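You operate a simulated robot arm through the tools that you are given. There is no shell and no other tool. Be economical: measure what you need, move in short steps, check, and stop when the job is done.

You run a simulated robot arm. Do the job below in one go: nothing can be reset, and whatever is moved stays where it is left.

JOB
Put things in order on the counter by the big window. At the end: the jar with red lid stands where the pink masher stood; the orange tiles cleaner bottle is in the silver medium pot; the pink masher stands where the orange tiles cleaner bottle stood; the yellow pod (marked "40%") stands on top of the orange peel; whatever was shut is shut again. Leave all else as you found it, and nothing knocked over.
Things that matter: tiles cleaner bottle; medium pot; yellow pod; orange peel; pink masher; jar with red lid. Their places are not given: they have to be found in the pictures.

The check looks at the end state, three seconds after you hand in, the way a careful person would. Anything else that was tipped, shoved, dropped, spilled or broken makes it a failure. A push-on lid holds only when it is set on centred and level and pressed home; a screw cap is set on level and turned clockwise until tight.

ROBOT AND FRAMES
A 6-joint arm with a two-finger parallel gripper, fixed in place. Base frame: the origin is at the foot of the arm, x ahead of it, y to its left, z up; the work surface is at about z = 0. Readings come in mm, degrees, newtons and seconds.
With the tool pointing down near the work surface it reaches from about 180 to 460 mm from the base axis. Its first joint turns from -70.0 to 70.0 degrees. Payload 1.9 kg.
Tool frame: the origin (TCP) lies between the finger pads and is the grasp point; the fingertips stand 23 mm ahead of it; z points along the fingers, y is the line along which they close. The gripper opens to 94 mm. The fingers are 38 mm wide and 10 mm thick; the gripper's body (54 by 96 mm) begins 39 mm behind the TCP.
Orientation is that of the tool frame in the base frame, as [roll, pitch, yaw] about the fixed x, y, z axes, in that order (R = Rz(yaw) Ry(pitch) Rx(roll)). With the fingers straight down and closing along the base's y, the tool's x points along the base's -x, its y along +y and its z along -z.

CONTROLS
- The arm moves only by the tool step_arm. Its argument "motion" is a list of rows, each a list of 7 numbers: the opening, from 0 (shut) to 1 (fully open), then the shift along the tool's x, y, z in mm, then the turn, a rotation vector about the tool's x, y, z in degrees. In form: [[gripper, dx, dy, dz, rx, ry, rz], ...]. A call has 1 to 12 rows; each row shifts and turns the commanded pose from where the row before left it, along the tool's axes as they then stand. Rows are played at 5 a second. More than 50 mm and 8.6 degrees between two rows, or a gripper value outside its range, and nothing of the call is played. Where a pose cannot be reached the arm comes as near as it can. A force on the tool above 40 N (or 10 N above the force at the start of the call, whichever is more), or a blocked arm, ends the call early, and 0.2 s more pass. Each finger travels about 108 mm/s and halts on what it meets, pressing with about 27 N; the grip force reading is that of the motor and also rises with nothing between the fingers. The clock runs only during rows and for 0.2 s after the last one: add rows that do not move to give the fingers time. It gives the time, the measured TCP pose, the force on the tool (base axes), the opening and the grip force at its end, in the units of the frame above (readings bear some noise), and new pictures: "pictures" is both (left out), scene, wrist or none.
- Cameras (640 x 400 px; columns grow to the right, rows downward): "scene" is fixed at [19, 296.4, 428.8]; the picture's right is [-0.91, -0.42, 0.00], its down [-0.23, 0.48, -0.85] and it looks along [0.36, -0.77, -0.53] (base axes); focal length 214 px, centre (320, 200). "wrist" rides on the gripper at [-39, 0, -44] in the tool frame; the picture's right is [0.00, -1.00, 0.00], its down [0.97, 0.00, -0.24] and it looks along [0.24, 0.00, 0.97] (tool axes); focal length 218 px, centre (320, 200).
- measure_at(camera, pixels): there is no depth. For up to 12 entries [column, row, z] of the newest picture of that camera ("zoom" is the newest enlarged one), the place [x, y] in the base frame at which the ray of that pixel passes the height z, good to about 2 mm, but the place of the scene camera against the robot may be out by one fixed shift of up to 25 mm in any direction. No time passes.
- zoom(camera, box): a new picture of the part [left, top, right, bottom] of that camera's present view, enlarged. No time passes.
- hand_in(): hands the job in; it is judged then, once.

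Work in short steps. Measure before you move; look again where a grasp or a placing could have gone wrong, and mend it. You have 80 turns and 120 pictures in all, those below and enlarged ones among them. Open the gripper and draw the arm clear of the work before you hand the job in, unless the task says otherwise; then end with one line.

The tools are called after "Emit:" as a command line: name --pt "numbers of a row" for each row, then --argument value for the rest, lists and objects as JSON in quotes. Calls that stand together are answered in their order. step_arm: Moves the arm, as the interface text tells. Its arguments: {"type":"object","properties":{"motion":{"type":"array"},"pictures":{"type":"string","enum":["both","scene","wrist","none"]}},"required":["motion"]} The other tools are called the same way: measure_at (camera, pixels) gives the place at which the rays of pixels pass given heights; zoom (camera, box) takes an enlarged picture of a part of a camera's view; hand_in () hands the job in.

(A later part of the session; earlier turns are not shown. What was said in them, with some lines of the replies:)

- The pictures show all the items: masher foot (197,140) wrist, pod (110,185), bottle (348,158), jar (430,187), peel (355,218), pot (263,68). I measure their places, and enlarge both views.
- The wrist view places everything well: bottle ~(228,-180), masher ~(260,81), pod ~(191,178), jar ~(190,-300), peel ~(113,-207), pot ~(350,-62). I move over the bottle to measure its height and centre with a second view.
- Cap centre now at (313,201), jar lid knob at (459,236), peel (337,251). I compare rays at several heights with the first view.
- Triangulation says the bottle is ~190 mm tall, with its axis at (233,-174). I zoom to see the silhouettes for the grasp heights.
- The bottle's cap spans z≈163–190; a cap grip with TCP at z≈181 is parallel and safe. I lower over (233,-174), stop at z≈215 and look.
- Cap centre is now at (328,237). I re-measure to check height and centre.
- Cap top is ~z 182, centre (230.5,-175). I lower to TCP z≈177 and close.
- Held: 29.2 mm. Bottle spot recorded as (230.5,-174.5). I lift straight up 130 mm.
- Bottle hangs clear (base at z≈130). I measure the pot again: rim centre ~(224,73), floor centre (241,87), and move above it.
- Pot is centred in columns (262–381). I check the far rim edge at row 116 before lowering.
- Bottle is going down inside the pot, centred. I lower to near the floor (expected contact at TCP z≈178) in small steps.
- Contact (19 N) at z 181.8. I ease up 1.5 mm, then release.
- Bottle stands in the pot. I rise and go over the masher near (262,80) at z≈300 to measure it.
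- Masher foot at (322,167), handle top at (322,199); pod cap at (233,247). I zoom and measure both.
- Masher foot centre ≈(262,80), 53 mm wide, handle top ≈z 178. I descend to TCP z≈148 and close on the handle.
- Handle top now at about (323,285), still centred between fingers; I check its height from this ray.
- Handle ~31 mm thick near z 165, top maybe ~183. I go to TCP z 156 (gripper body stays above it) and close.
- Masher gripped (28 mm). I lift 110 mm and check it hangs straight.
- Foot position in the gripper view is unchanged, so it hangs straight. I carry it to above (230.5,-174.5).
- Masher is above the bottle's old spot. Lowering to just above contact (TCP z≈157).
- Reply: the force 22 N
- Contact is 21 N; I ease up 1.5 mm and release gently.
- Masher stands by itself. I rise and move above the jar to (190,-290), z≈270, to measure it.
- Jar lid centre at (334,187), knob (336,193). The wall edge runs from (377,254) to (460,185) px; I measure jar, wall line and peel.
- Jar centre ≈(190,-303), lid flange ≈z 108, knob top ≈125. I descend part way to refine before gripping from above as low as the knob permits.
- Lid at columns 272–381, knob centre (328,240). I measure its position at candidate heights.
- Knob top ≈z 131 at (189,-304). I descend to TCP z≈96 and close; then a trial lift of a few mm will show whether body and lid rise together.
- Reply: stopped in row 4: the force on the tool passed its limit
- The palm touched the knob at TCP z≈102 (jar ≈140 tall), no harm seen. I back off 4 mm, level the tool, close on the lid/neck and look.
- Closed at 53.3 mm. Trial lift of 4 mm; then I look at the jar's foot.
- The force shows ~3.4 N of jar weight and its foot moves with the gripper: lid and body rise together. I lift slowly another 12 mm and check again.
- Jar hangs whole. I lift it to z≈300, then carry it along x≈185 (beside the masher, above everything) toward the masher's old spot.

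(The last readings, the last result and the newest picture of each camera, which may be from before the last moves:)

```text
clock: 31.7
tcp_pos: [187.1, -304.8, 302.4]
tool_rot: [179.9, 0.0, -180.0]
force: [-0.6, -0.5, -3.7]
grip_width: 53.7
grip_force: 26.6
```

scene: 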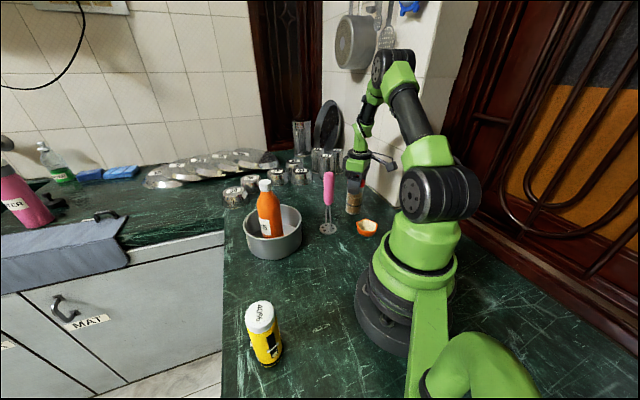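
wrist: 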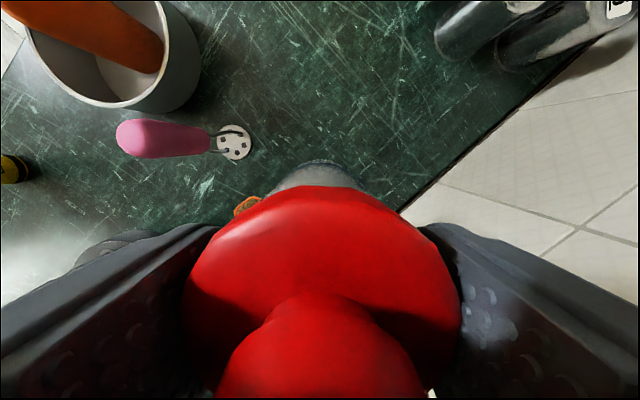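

Everything is in place. I carry the jar across (dy +385), adding the x shift late.

Emit:
step_arm --pt "0 0 25 0 0 0 0" --pt "0 0 36 0 0 0 0" --pt "0 0 40 0 0 0 0" --pt "0 0 40 0 0 0 0" --pt "0 0 42 0 0 0 0" --pt "0 0 42 0 0 0 0" --pt "0 -14 42 0 0 0 0" --pt "0 -20 42 0 0 0 0" --pt "0 -20 42 0 0 0 0" --pt "0 -20 34 0 0 0 0" --pt "0 0 0 0 0 0 0" --pt "0 0 0 0 0 0 0"

```text
clock: 34.3
tcp_pos: [259.4, 81.2, 301.4]
tool_rot: [179.9, 0.0, -180.0]
force: [0.2, -0.7, -4.3]
grip_width: 53.3
grip_force: 27.1
```

scene: 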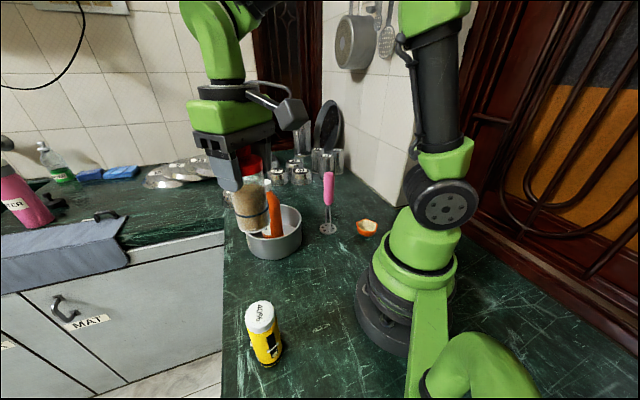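
wrist: 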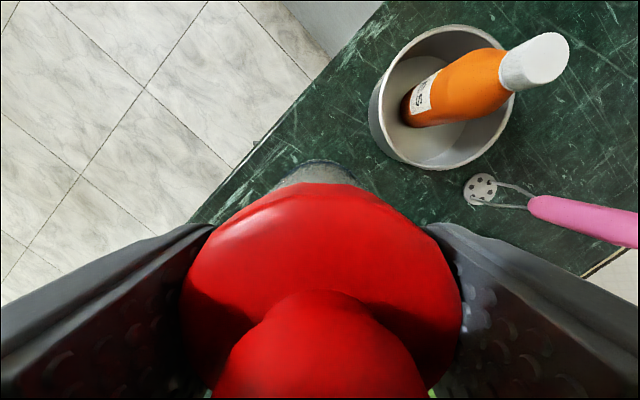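

Above the masher's old spot. I lower to z≈117, then in 2–3 mm steps to contact at ≈107.

Emit:
step_arm --pt "0 -1 -0.5 35 0 0 0" --pt "0 0 0 45 0 0 0" --pt "0 0 0 45 0 0 0" --pt "0 0 0 40 0 0 0" --pt "0 0 0 18 0 0 0" --pt "0 0 0 5 0 0 0" --pt "0 0 0 3 0 0 0" --pt "0 0 0 2 0 0 0" --pt "0 0 0 0 0 0 0" --pictures "scene"

```text
clock: 36.3
tcp_pos: [263.2, 82.0, 110.8]
tool_rot: [179.8, 0.0, 179.9]
force: [-0.6, 0.3, -3.5]
grip_width: 53.5
grip_force: 26.6
```

scene: 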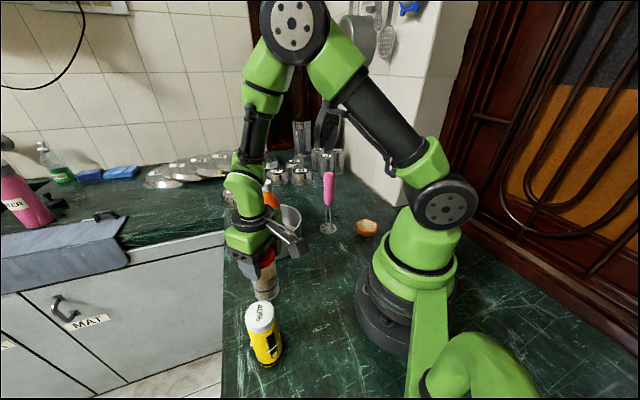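

Still hanging (−3.5 N) at z 110.8. I lower in 1 mm steps.

Emit:
step_arm --pt "0 0.5 -0.5 1 0 0 0" --pt "0 0 0 1 0 0 0" --pt "0 0 0 1 0 0 0" --pt "0 0 0 0 0 0 0" --pt "0 0 0 0 0 0 0" --pictures "none"

```text
clock: 37.5
tcp_pos: [263.8, 79.6, 107.6]
tool_rot: [179.9, -0.1, 179.9]
force: [0.2, 0.3, -3.3]
grip_width: 53.3
grip_force: 26.9
```

Emit:
step_arm --pt "0 0.5 0 0.7 0 0 0" --pt "0 0 0 0.7 0 0 0" --pt "0 0 0 0 0 0 0" --pt "0 0 0 0 0 0 0" --pictures "none"

```text
clock: 38.5
tcp_pos: [262.9, 81.1, 106.5]
tool_rot: [179.9, 0.0, 180.0]
force: [-4.5, 4.1, 20.4]
grip_width: 53.6
grip_force: 26.8
```

Contact now (20 N, jar standing). I ease up 1 mm, open fully, and look.

Emit:
step_arm --pt "0 0 0 -1 0 0 0" --pt "0 0 0 0 0 0 0" --pt "0.62 0 0 0 0 0 0" --pt "0.75 0 0 0 0 0 0" --pt "1 0 0 0 0 0 0" --pt "1 0 0 0 0 0 0"

```text
clock: 39.9
tcp_pos: [261.3, 81.2, 106.9]
tool_rot: [179.9, 0.0, 179.9]
force: [-0.2, -0.4, 0.1]
grip_width: 94.2
grip_force: 0.0
```

scene: 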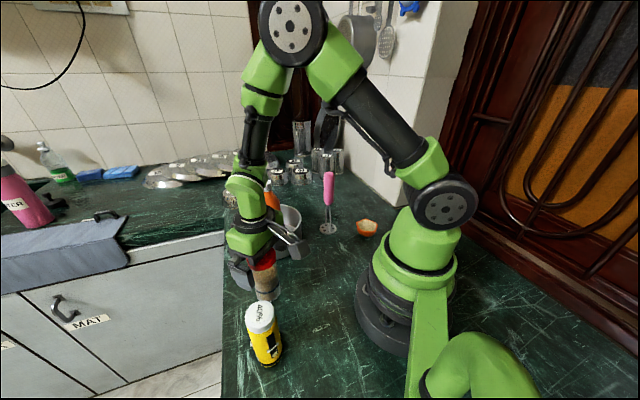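
wrist: 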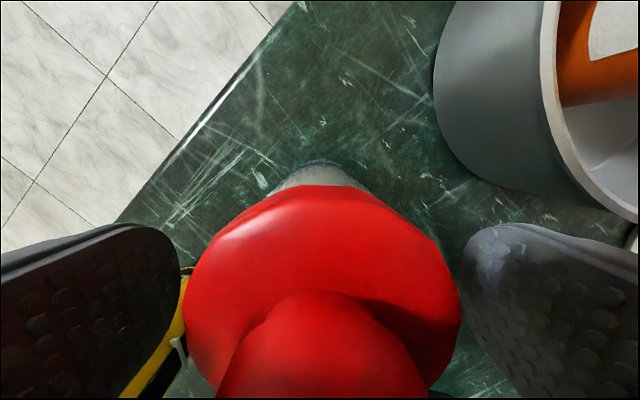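

Jar stands. I rise to z≈240 and move above the pod (190,178).

Emit:
step_arm --pt "1 0 0 -30 0 0 0" --pt "1 0 0 -45 0 0 0" --pt "1 0 0 -45 0 0 0" --pt "1 0 0 -15 0 0 0" --pt "1 25 33 0 0 0 0" --pt "1 25 33 0 0 0 0" --pt "1 21 31 0 0 0 0" --pt "1 0 0 0 0 0 0" --pt "1 0 0 0 0 0 0"

```text
clock: 41.9
tcp_pos: [188.7, 178.0, 241.7]
tool_rot: [179.9, 0.0, 180.0]
force: [0.1, -0.5, 0.2]
grip_width: 93.9
grip_force: 0.1
```

scene: 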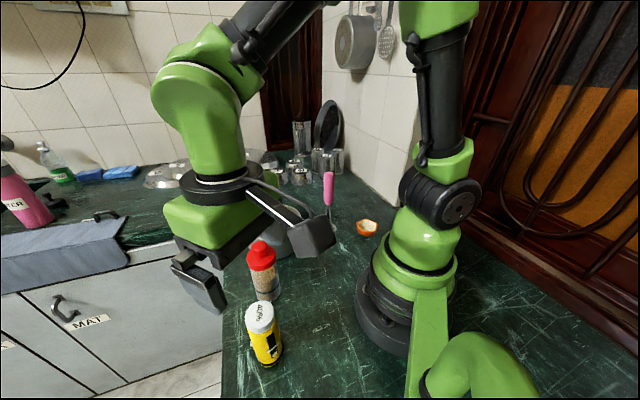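
wrist: 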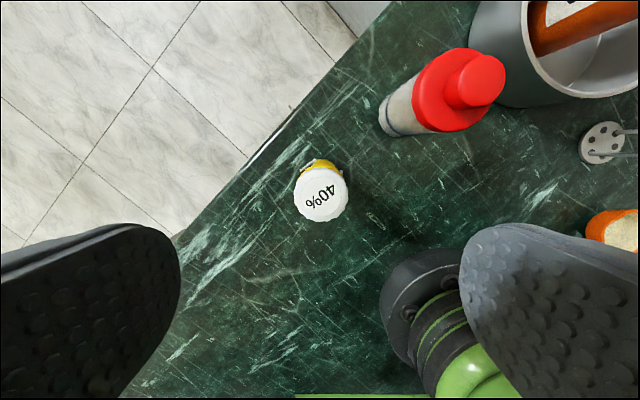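

Pod cap centre at (321,194). I zoom and measure it.

Emit:
measure_at --camera "wrist" --pixels '[[321, 195, 110], [321, 195, 120], [321, 195, 130], [294, 195, 120], [349, 195, 120], [322, 160, 0]]'

Emit:
zoom --camera "wrist" --box '[260, 130, 380, 240]'

Emit:
zoom --camera "scene" --box '[225, 230, 305, 380]'

```text
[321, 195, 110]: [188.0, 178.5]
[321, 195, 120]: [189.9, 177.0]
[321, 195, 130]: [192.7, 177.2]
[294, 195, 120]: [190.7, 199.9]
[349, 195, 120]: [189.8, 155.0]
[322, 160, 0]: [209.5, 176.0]
```

```text
3.64 times, centred on (320, 185) of wrist
```

zoom: 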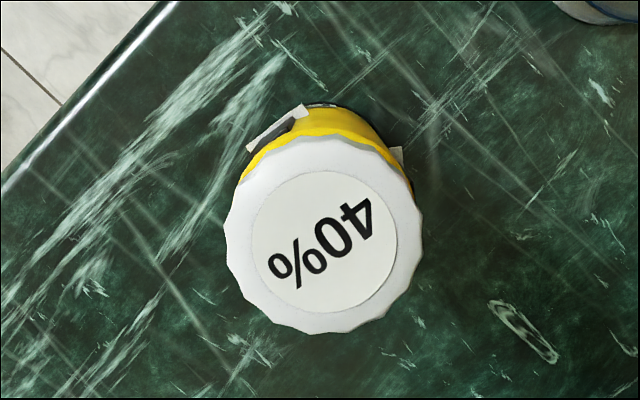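

```text
2.67 times, centred on (265, 305) of scene
```

zoom: 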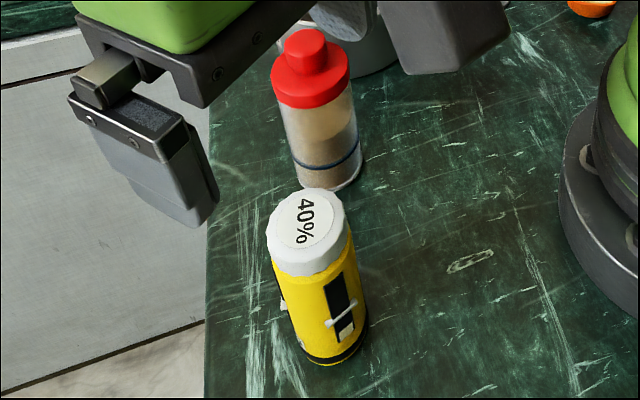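

Pod: axis (190,177), cap top ≈z 120, 41 mm wide; side tabs sit lower (~z 60). I descend to TCP z≈94 with the last part slow, and close.

Emit:
step_arm --pt "1 -1.3 -1 35 0 0 0" --pt "1 0 0 45 0 0 0" --pt "1 0 0 40 0 0 0" --pt "1 0 0 20 0 0 0" --pt "1 0 0 8 0 0 0" --pt "1 0 0 0 0 0 0" --pt "0.6 0 0 0 0 0 0" --pt "0.45 0 0 0 0 0 0" --pt "0.2 0 0 0 0 0 0" --pt "0 0 0 0 0 0 0" --pt "0 0 0 0 0 0 0"

```text
clock: 44.3
tcp_pos: [191.0, 176.6, 94.7]
tool_rot: [179.9, 0.0, 179.8]
force: [0.6, 0.2, -0.5]
grip_width: 43.4
grip_force: 27.1
```

scene: 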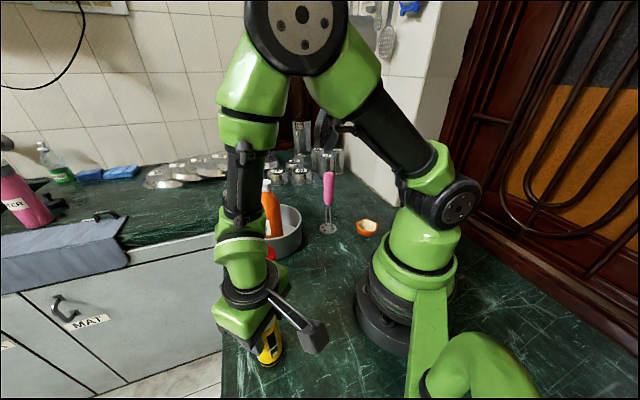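
wrist: 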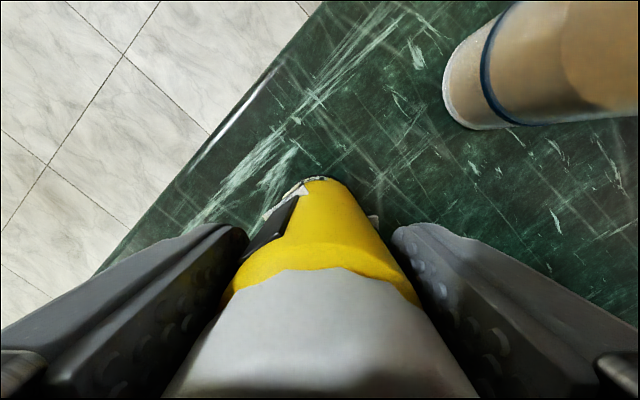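

Closed at 43.4 mm on the cap. Slow trial lift of 8 mm.

Emit:
step_arm --pt "0 0 0 -1 0 0 0" --pt "0 0 0 -2 0 0 0" --pt "0 0 0 -2 0 0 0" --pt "0 0 0 -3 0 0 0" --pt "0 0 0 0 0 0 0" --pt "0 0 0 0 0 0 0" --pictures "wrist"

Emit:
zoom --camera "scene" --box '[220, 290, 340, 380]'

```text
clock: 45.7
tcp_pos: [191.6, 175.7, 103.0]
tool_rot: [179.9, 0.0, -180.0]
force: [0.2, 0.1, -1.6]
grip_width: 43.5
grip_force: 26.7
```

wrist: 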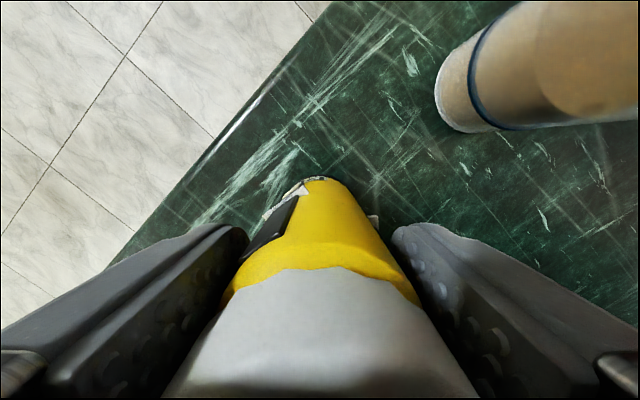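

```text
4.44 times, centred on (280, 335) of scene
```

zoom: 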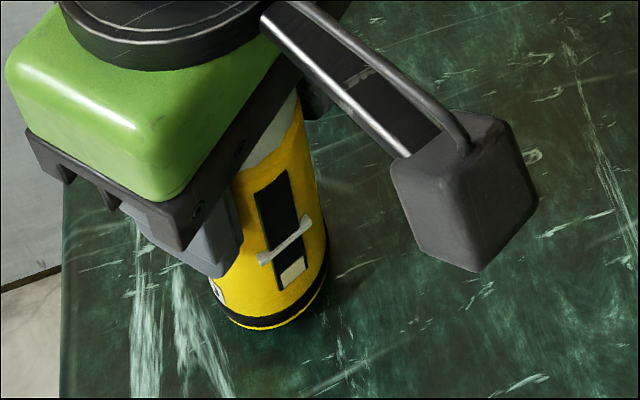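

The whole pod lifts intact. I raise it and carry it round to hover near (170,-140), from which the peel can be measured.

Emit:
step_arm --pt "0 0 0 -30 0 0 0" --pt "0 0 0 -45 0 0 0" --pt "0 0 0 -45 0 0 0" --pt "0 0 0 -45 0 0 0" --pt "0 -5 -35 -20 0 0 0" --pt "0 -5 -45 0 0 0 0" --pt "0 0 -48 0 0 0 0" --pt "0 0 -48 0 0 0 0" --pt "0 5 -48 0 0 0 0" --pt "0 10 -48 0 0 0 0" --pt "0 15 -43 0 0 0 0" --pt "0 0 0 0 0 0 0" --pictures "wrist"

```text
clock: 48.3
tcp_pos: [173.9, -138.7, 288.0]
tool_rot: [179.9, 0.0, 180.0]
force: [-0.1, -0.2, -2.1]
grip_width: 43.5
grip_force: 26.4
```

wrist: 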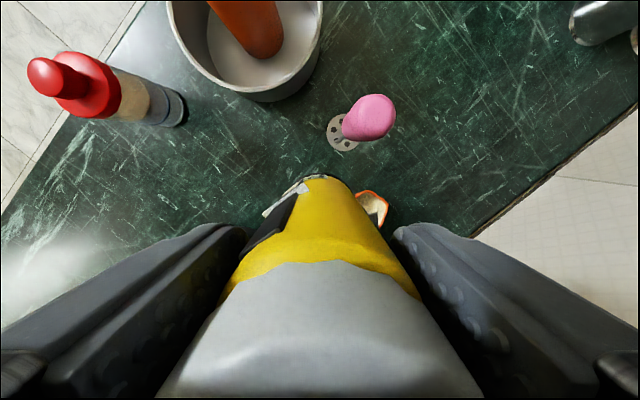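

Peel partly hidden at (372,208); combining earlier views its rim centre is ≈(121,-203.5), rim z≈30, 59 mm wide. I move over it and lower to pod-base z≈90, then check it's symmetric.

Emit:
step_arm --pt "0 17 -21 0 0 0 0" --pt "0 18 -22 0 0 0 0" --pt "0 17.5 -22 0 0 0 0" --pt "0 0 0 40 0 0 0" --pt "0 0 0 45 0 0 0" --pt "0 0 0 20 0 0 0" --pt "0 0 0 0 0 0 0" --pt "0 0 0 0 0 0 0"

Emit:
zoom --camera "wrist" --box '[240, 120, 420, 260]'

Emit:
zoom --camera "scene" --box '[325, 160, 405, 250]'

```text
clock: 50.1
tcp_pos: [118.9, -204.6, 180.4]
tool_rot: [179.8, 0.0, 180.0]
force: [-0.2, -1.2, -2.2]
grip_width: 43.7
grip_force: 26.8
```

scene: 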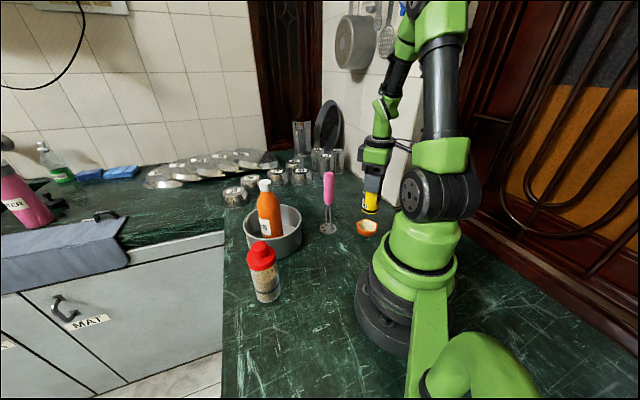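
wrist: 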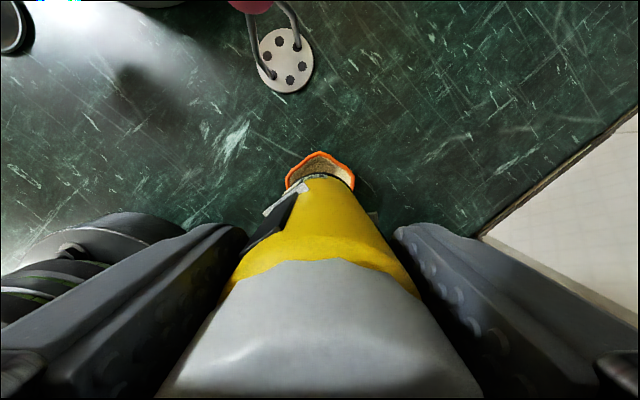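

```text
2.86 times, centred on (330, 190) of wrist
```

zoom: 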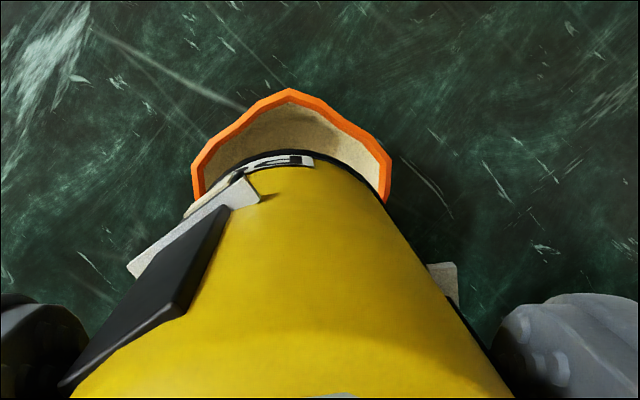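

```text
4.44 times, centred on (365, 205) of scene
```

zoom: 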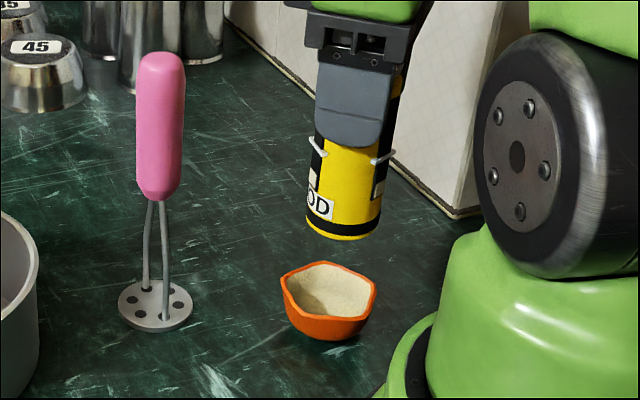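

Columns: rim 193–391 in zoom is centred on column 320. I measure the front apex (320,152) and the side corners at rim height for x.

Emit:
measure_at --camera "wrist" --pixels '[[319.5, 151.5, 30], [319.5, 151.5, 26], [285.8, 176, 30], [354.5, 176, 30], [320, 180, 85]]'

```text
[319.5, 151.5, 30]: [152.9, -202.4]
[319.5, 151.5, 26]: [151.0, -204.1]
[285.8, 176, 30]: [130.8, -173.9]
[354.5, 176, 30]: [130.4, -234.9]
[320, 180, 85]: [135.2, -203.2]
```

Peel pentagon centroid ≈(120.3,-203.8), nearly under the pod. I lower to pod-base z≈38 and look again.

Emit:
step_arm --pt "0 0 0 25 0 0 0" --pt "0 0 0 22 0 0 0" --pt "0 0 0 0 0 0 0" --pt "0 0 0 0 0 0 0" --pictures "none"

Emit:
zoom --camera "wrist" --box '[240, 120, 420, 260]'

Emit:
zoom --camera "scene" --box '[325, 160, 405, 250]'

```text
clock: 51.1
tcp_pos: [118.8, -204.4, 133.8]
tool_rot: [180.0, -0.1, 179.9]
force: [-0.4, 0.0, -1.4]
grip_width: 43.4
grip_force: 27.1
```

```text
2.86 times, centred on (330, 190) of wrist
```

zoom: 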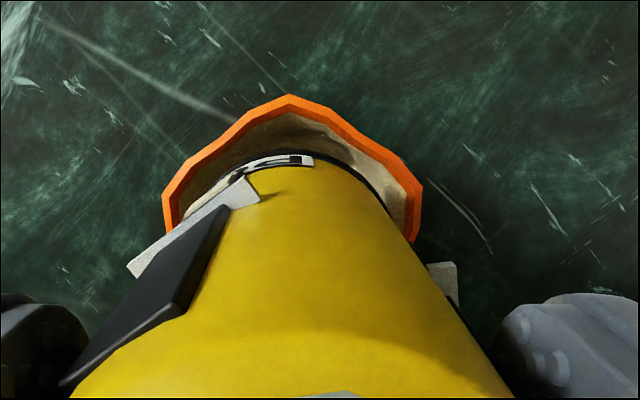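

```text
4.44 times, centred on (365, 205) of scene
```

zoom: 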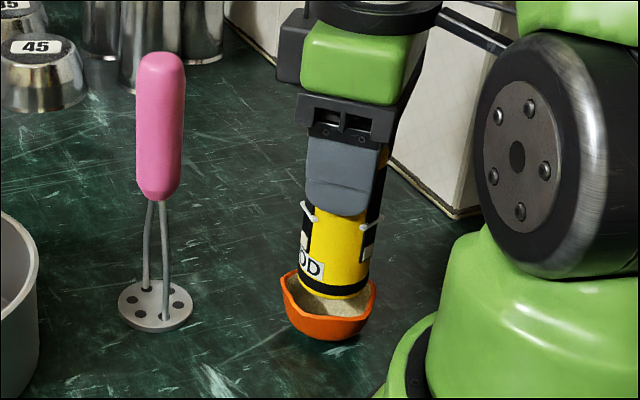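

Pod is centred over the peel (rim 162–421, pod within). I shift +1 mm in x and lower gently in small steps.

Emit:
step_arm --pt "0 -1 0.5 6 0 0 0" --pt "0 0 0 5 0 0 0" --pt "0 0 0 4 0 0 0" --pt "0 0 0 3 0 0 0" --pt "0 0 0 2 0 0 0" --pt "0 0 0 0 0 0 0" --pictures "none"

```text
clock: 52.5
tcp_pos: [121.4, -203.7, 115.2]
tool_rot: [-180.0, 0.0, 179.9]
force: [0.1, 0.1, 28.8]
grip_width: 43.6
grip_force: 26.8
```

Contact (29 N) with the pod base at z≈20. I ease up 1 mm and look before releasing.

Emit:
step_arm --pt "0 0 0 -1 0 0 0" --pt "0 0 0 -0.5 0 0 0" --pt "0 0 0 0 0 0 0" --pictures "none"

Emit:
zoom --camera "scene" --box '[325, 160, 405, 250]'

Emit:
zoom --camera "wrist" --box '[240, 120, 420, 260]'

```text
clock: 53.3
tcp_pos: [120.2, -203.2, 114.9]
tool_rot: [179.8, -0.1, 179.8]
force: [0.0, -0.7, -0.4]
grip_width: 43.6
grip_force: 26.6
```

```text
4.44 times, centred on (365, 205) of scene
```

zoom: 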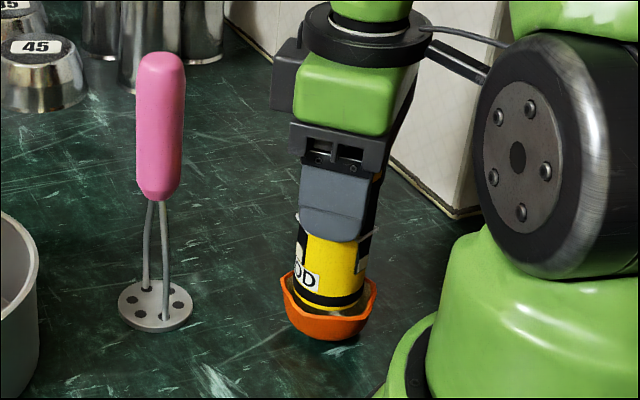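

```text
2.86 times, centred on (330, 190) of wrist
```

zoom: 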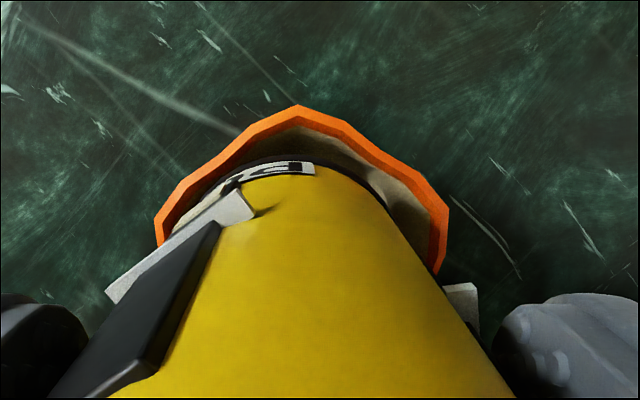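

The pod rests in the peel, level. I open slightly (by a few mm) and look before opening fully.

Emit:
step_arm --pt "0.49 0 0 0 0 0 0" --pt "0.52 0 0 0 0 0 0" --pt "0.55 0 0 0 0 0 0" --pt "0.55 0 0 0 0 0 0" --pt "0.55 0 0 0 0 0 0" --pictures "wrist"

Emit:
zoom --camera "scene" --box '[325, 160, 405, 250]'

```text
clock: 54.5
tcp_pos: [119.7, -203.8, 115.2]
tool_rot: [180.0, 0.0, -180.0]
force: [-0.4, -0.2, 0.2]
grip_width: 51.5
grip_force: 0.1
```

wrist: 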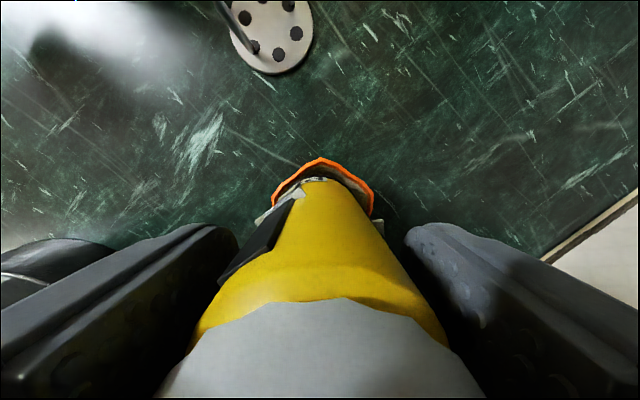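

```text
4.44 times, centred on (365, 205) of scene
```

zoom: 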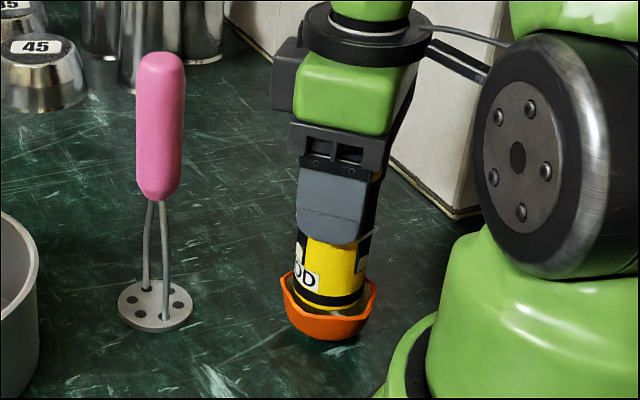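

Pod stays steady after release. I open fully and rise straight up, then look.

Emit:
step_arm --pt "0.7 0 0 0 0 0 0" --pt "0.9 0 0 0 0 0 0" --pt "0.9 0 0 -20 0 0 0" --pt "0.9 0 0 -40 0 0 0" --pt "0.9 0 0 -45 0 0 0" --pt "0.9 0 0 -45 0 0 0" --pt "0.9 -15 20 -20 0 0 0" --pt "0.9 -30 40 0 0 0 0" --pt "0.9 -30 40 0 0 0 0" --pt "0.9 0 0 0 0 0 0" --pt "0.9 0 0 0 0 0 0"

Emit:
zoom --camera "scene" --box '[220, 150, 400, 310]'

Emit:
zoom --camera "scene" --box '[325, 160, 405, 250]'

```text
clock: 56.9
tcp_pos: [194.7, -102.4, 285.7]
tool_rot: [179.9, 0.0, 179.9]
force: [1.2, -0.8, -0.8]
grip_width: 84.6
grip_force: 0.1
```

scene: 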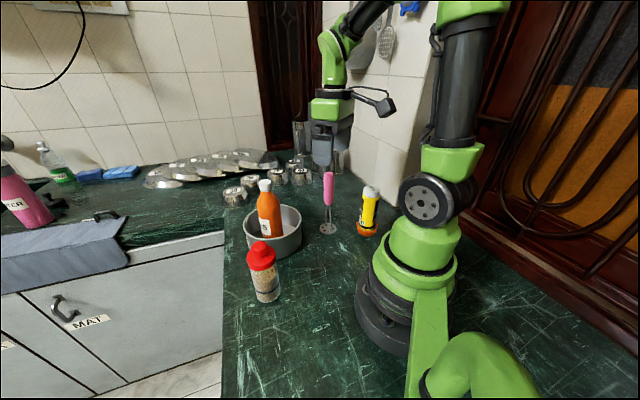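
wrist: 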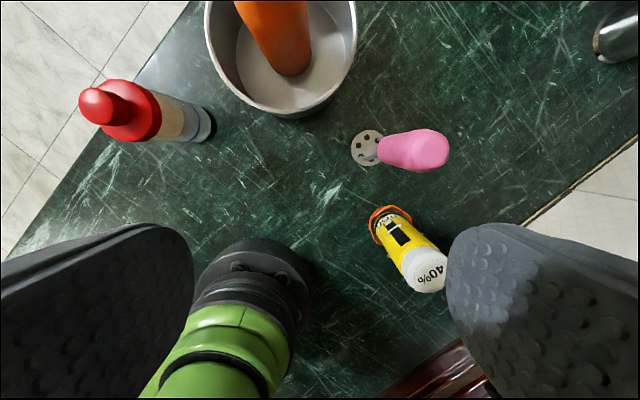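

```text
2.50 times, centred on (310, 230) of scene
```

zoom: 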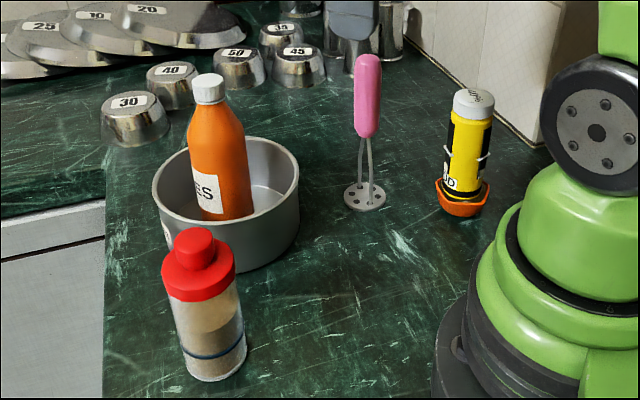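

```text
4.44 times, centred on (365, 205) of scene
```

zoom: 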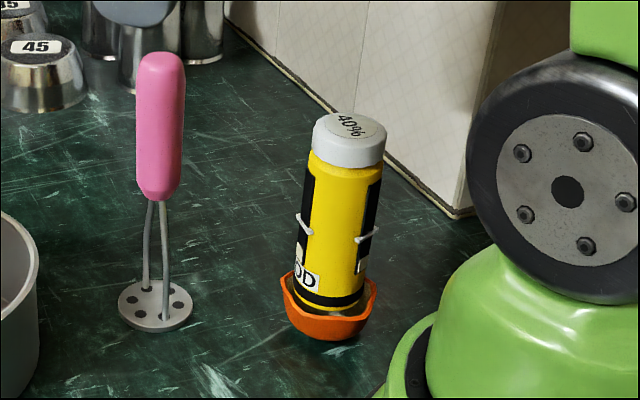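

All four items stand as required: jar at (265,272), bottle in the pot, masher at the bottle's spot, pod upright in the peel. The gripper is open and clear above, so I hand in.

Emit:
hand_in

```text
The job is handed in.
```

I've handed the job in. In the last pictures the bottle is in the pot, the masher stands where the bottle was, the jar stands where the masher was, and the pod sits upright in the peel. Both lids look shut, and nothing was knocked over.
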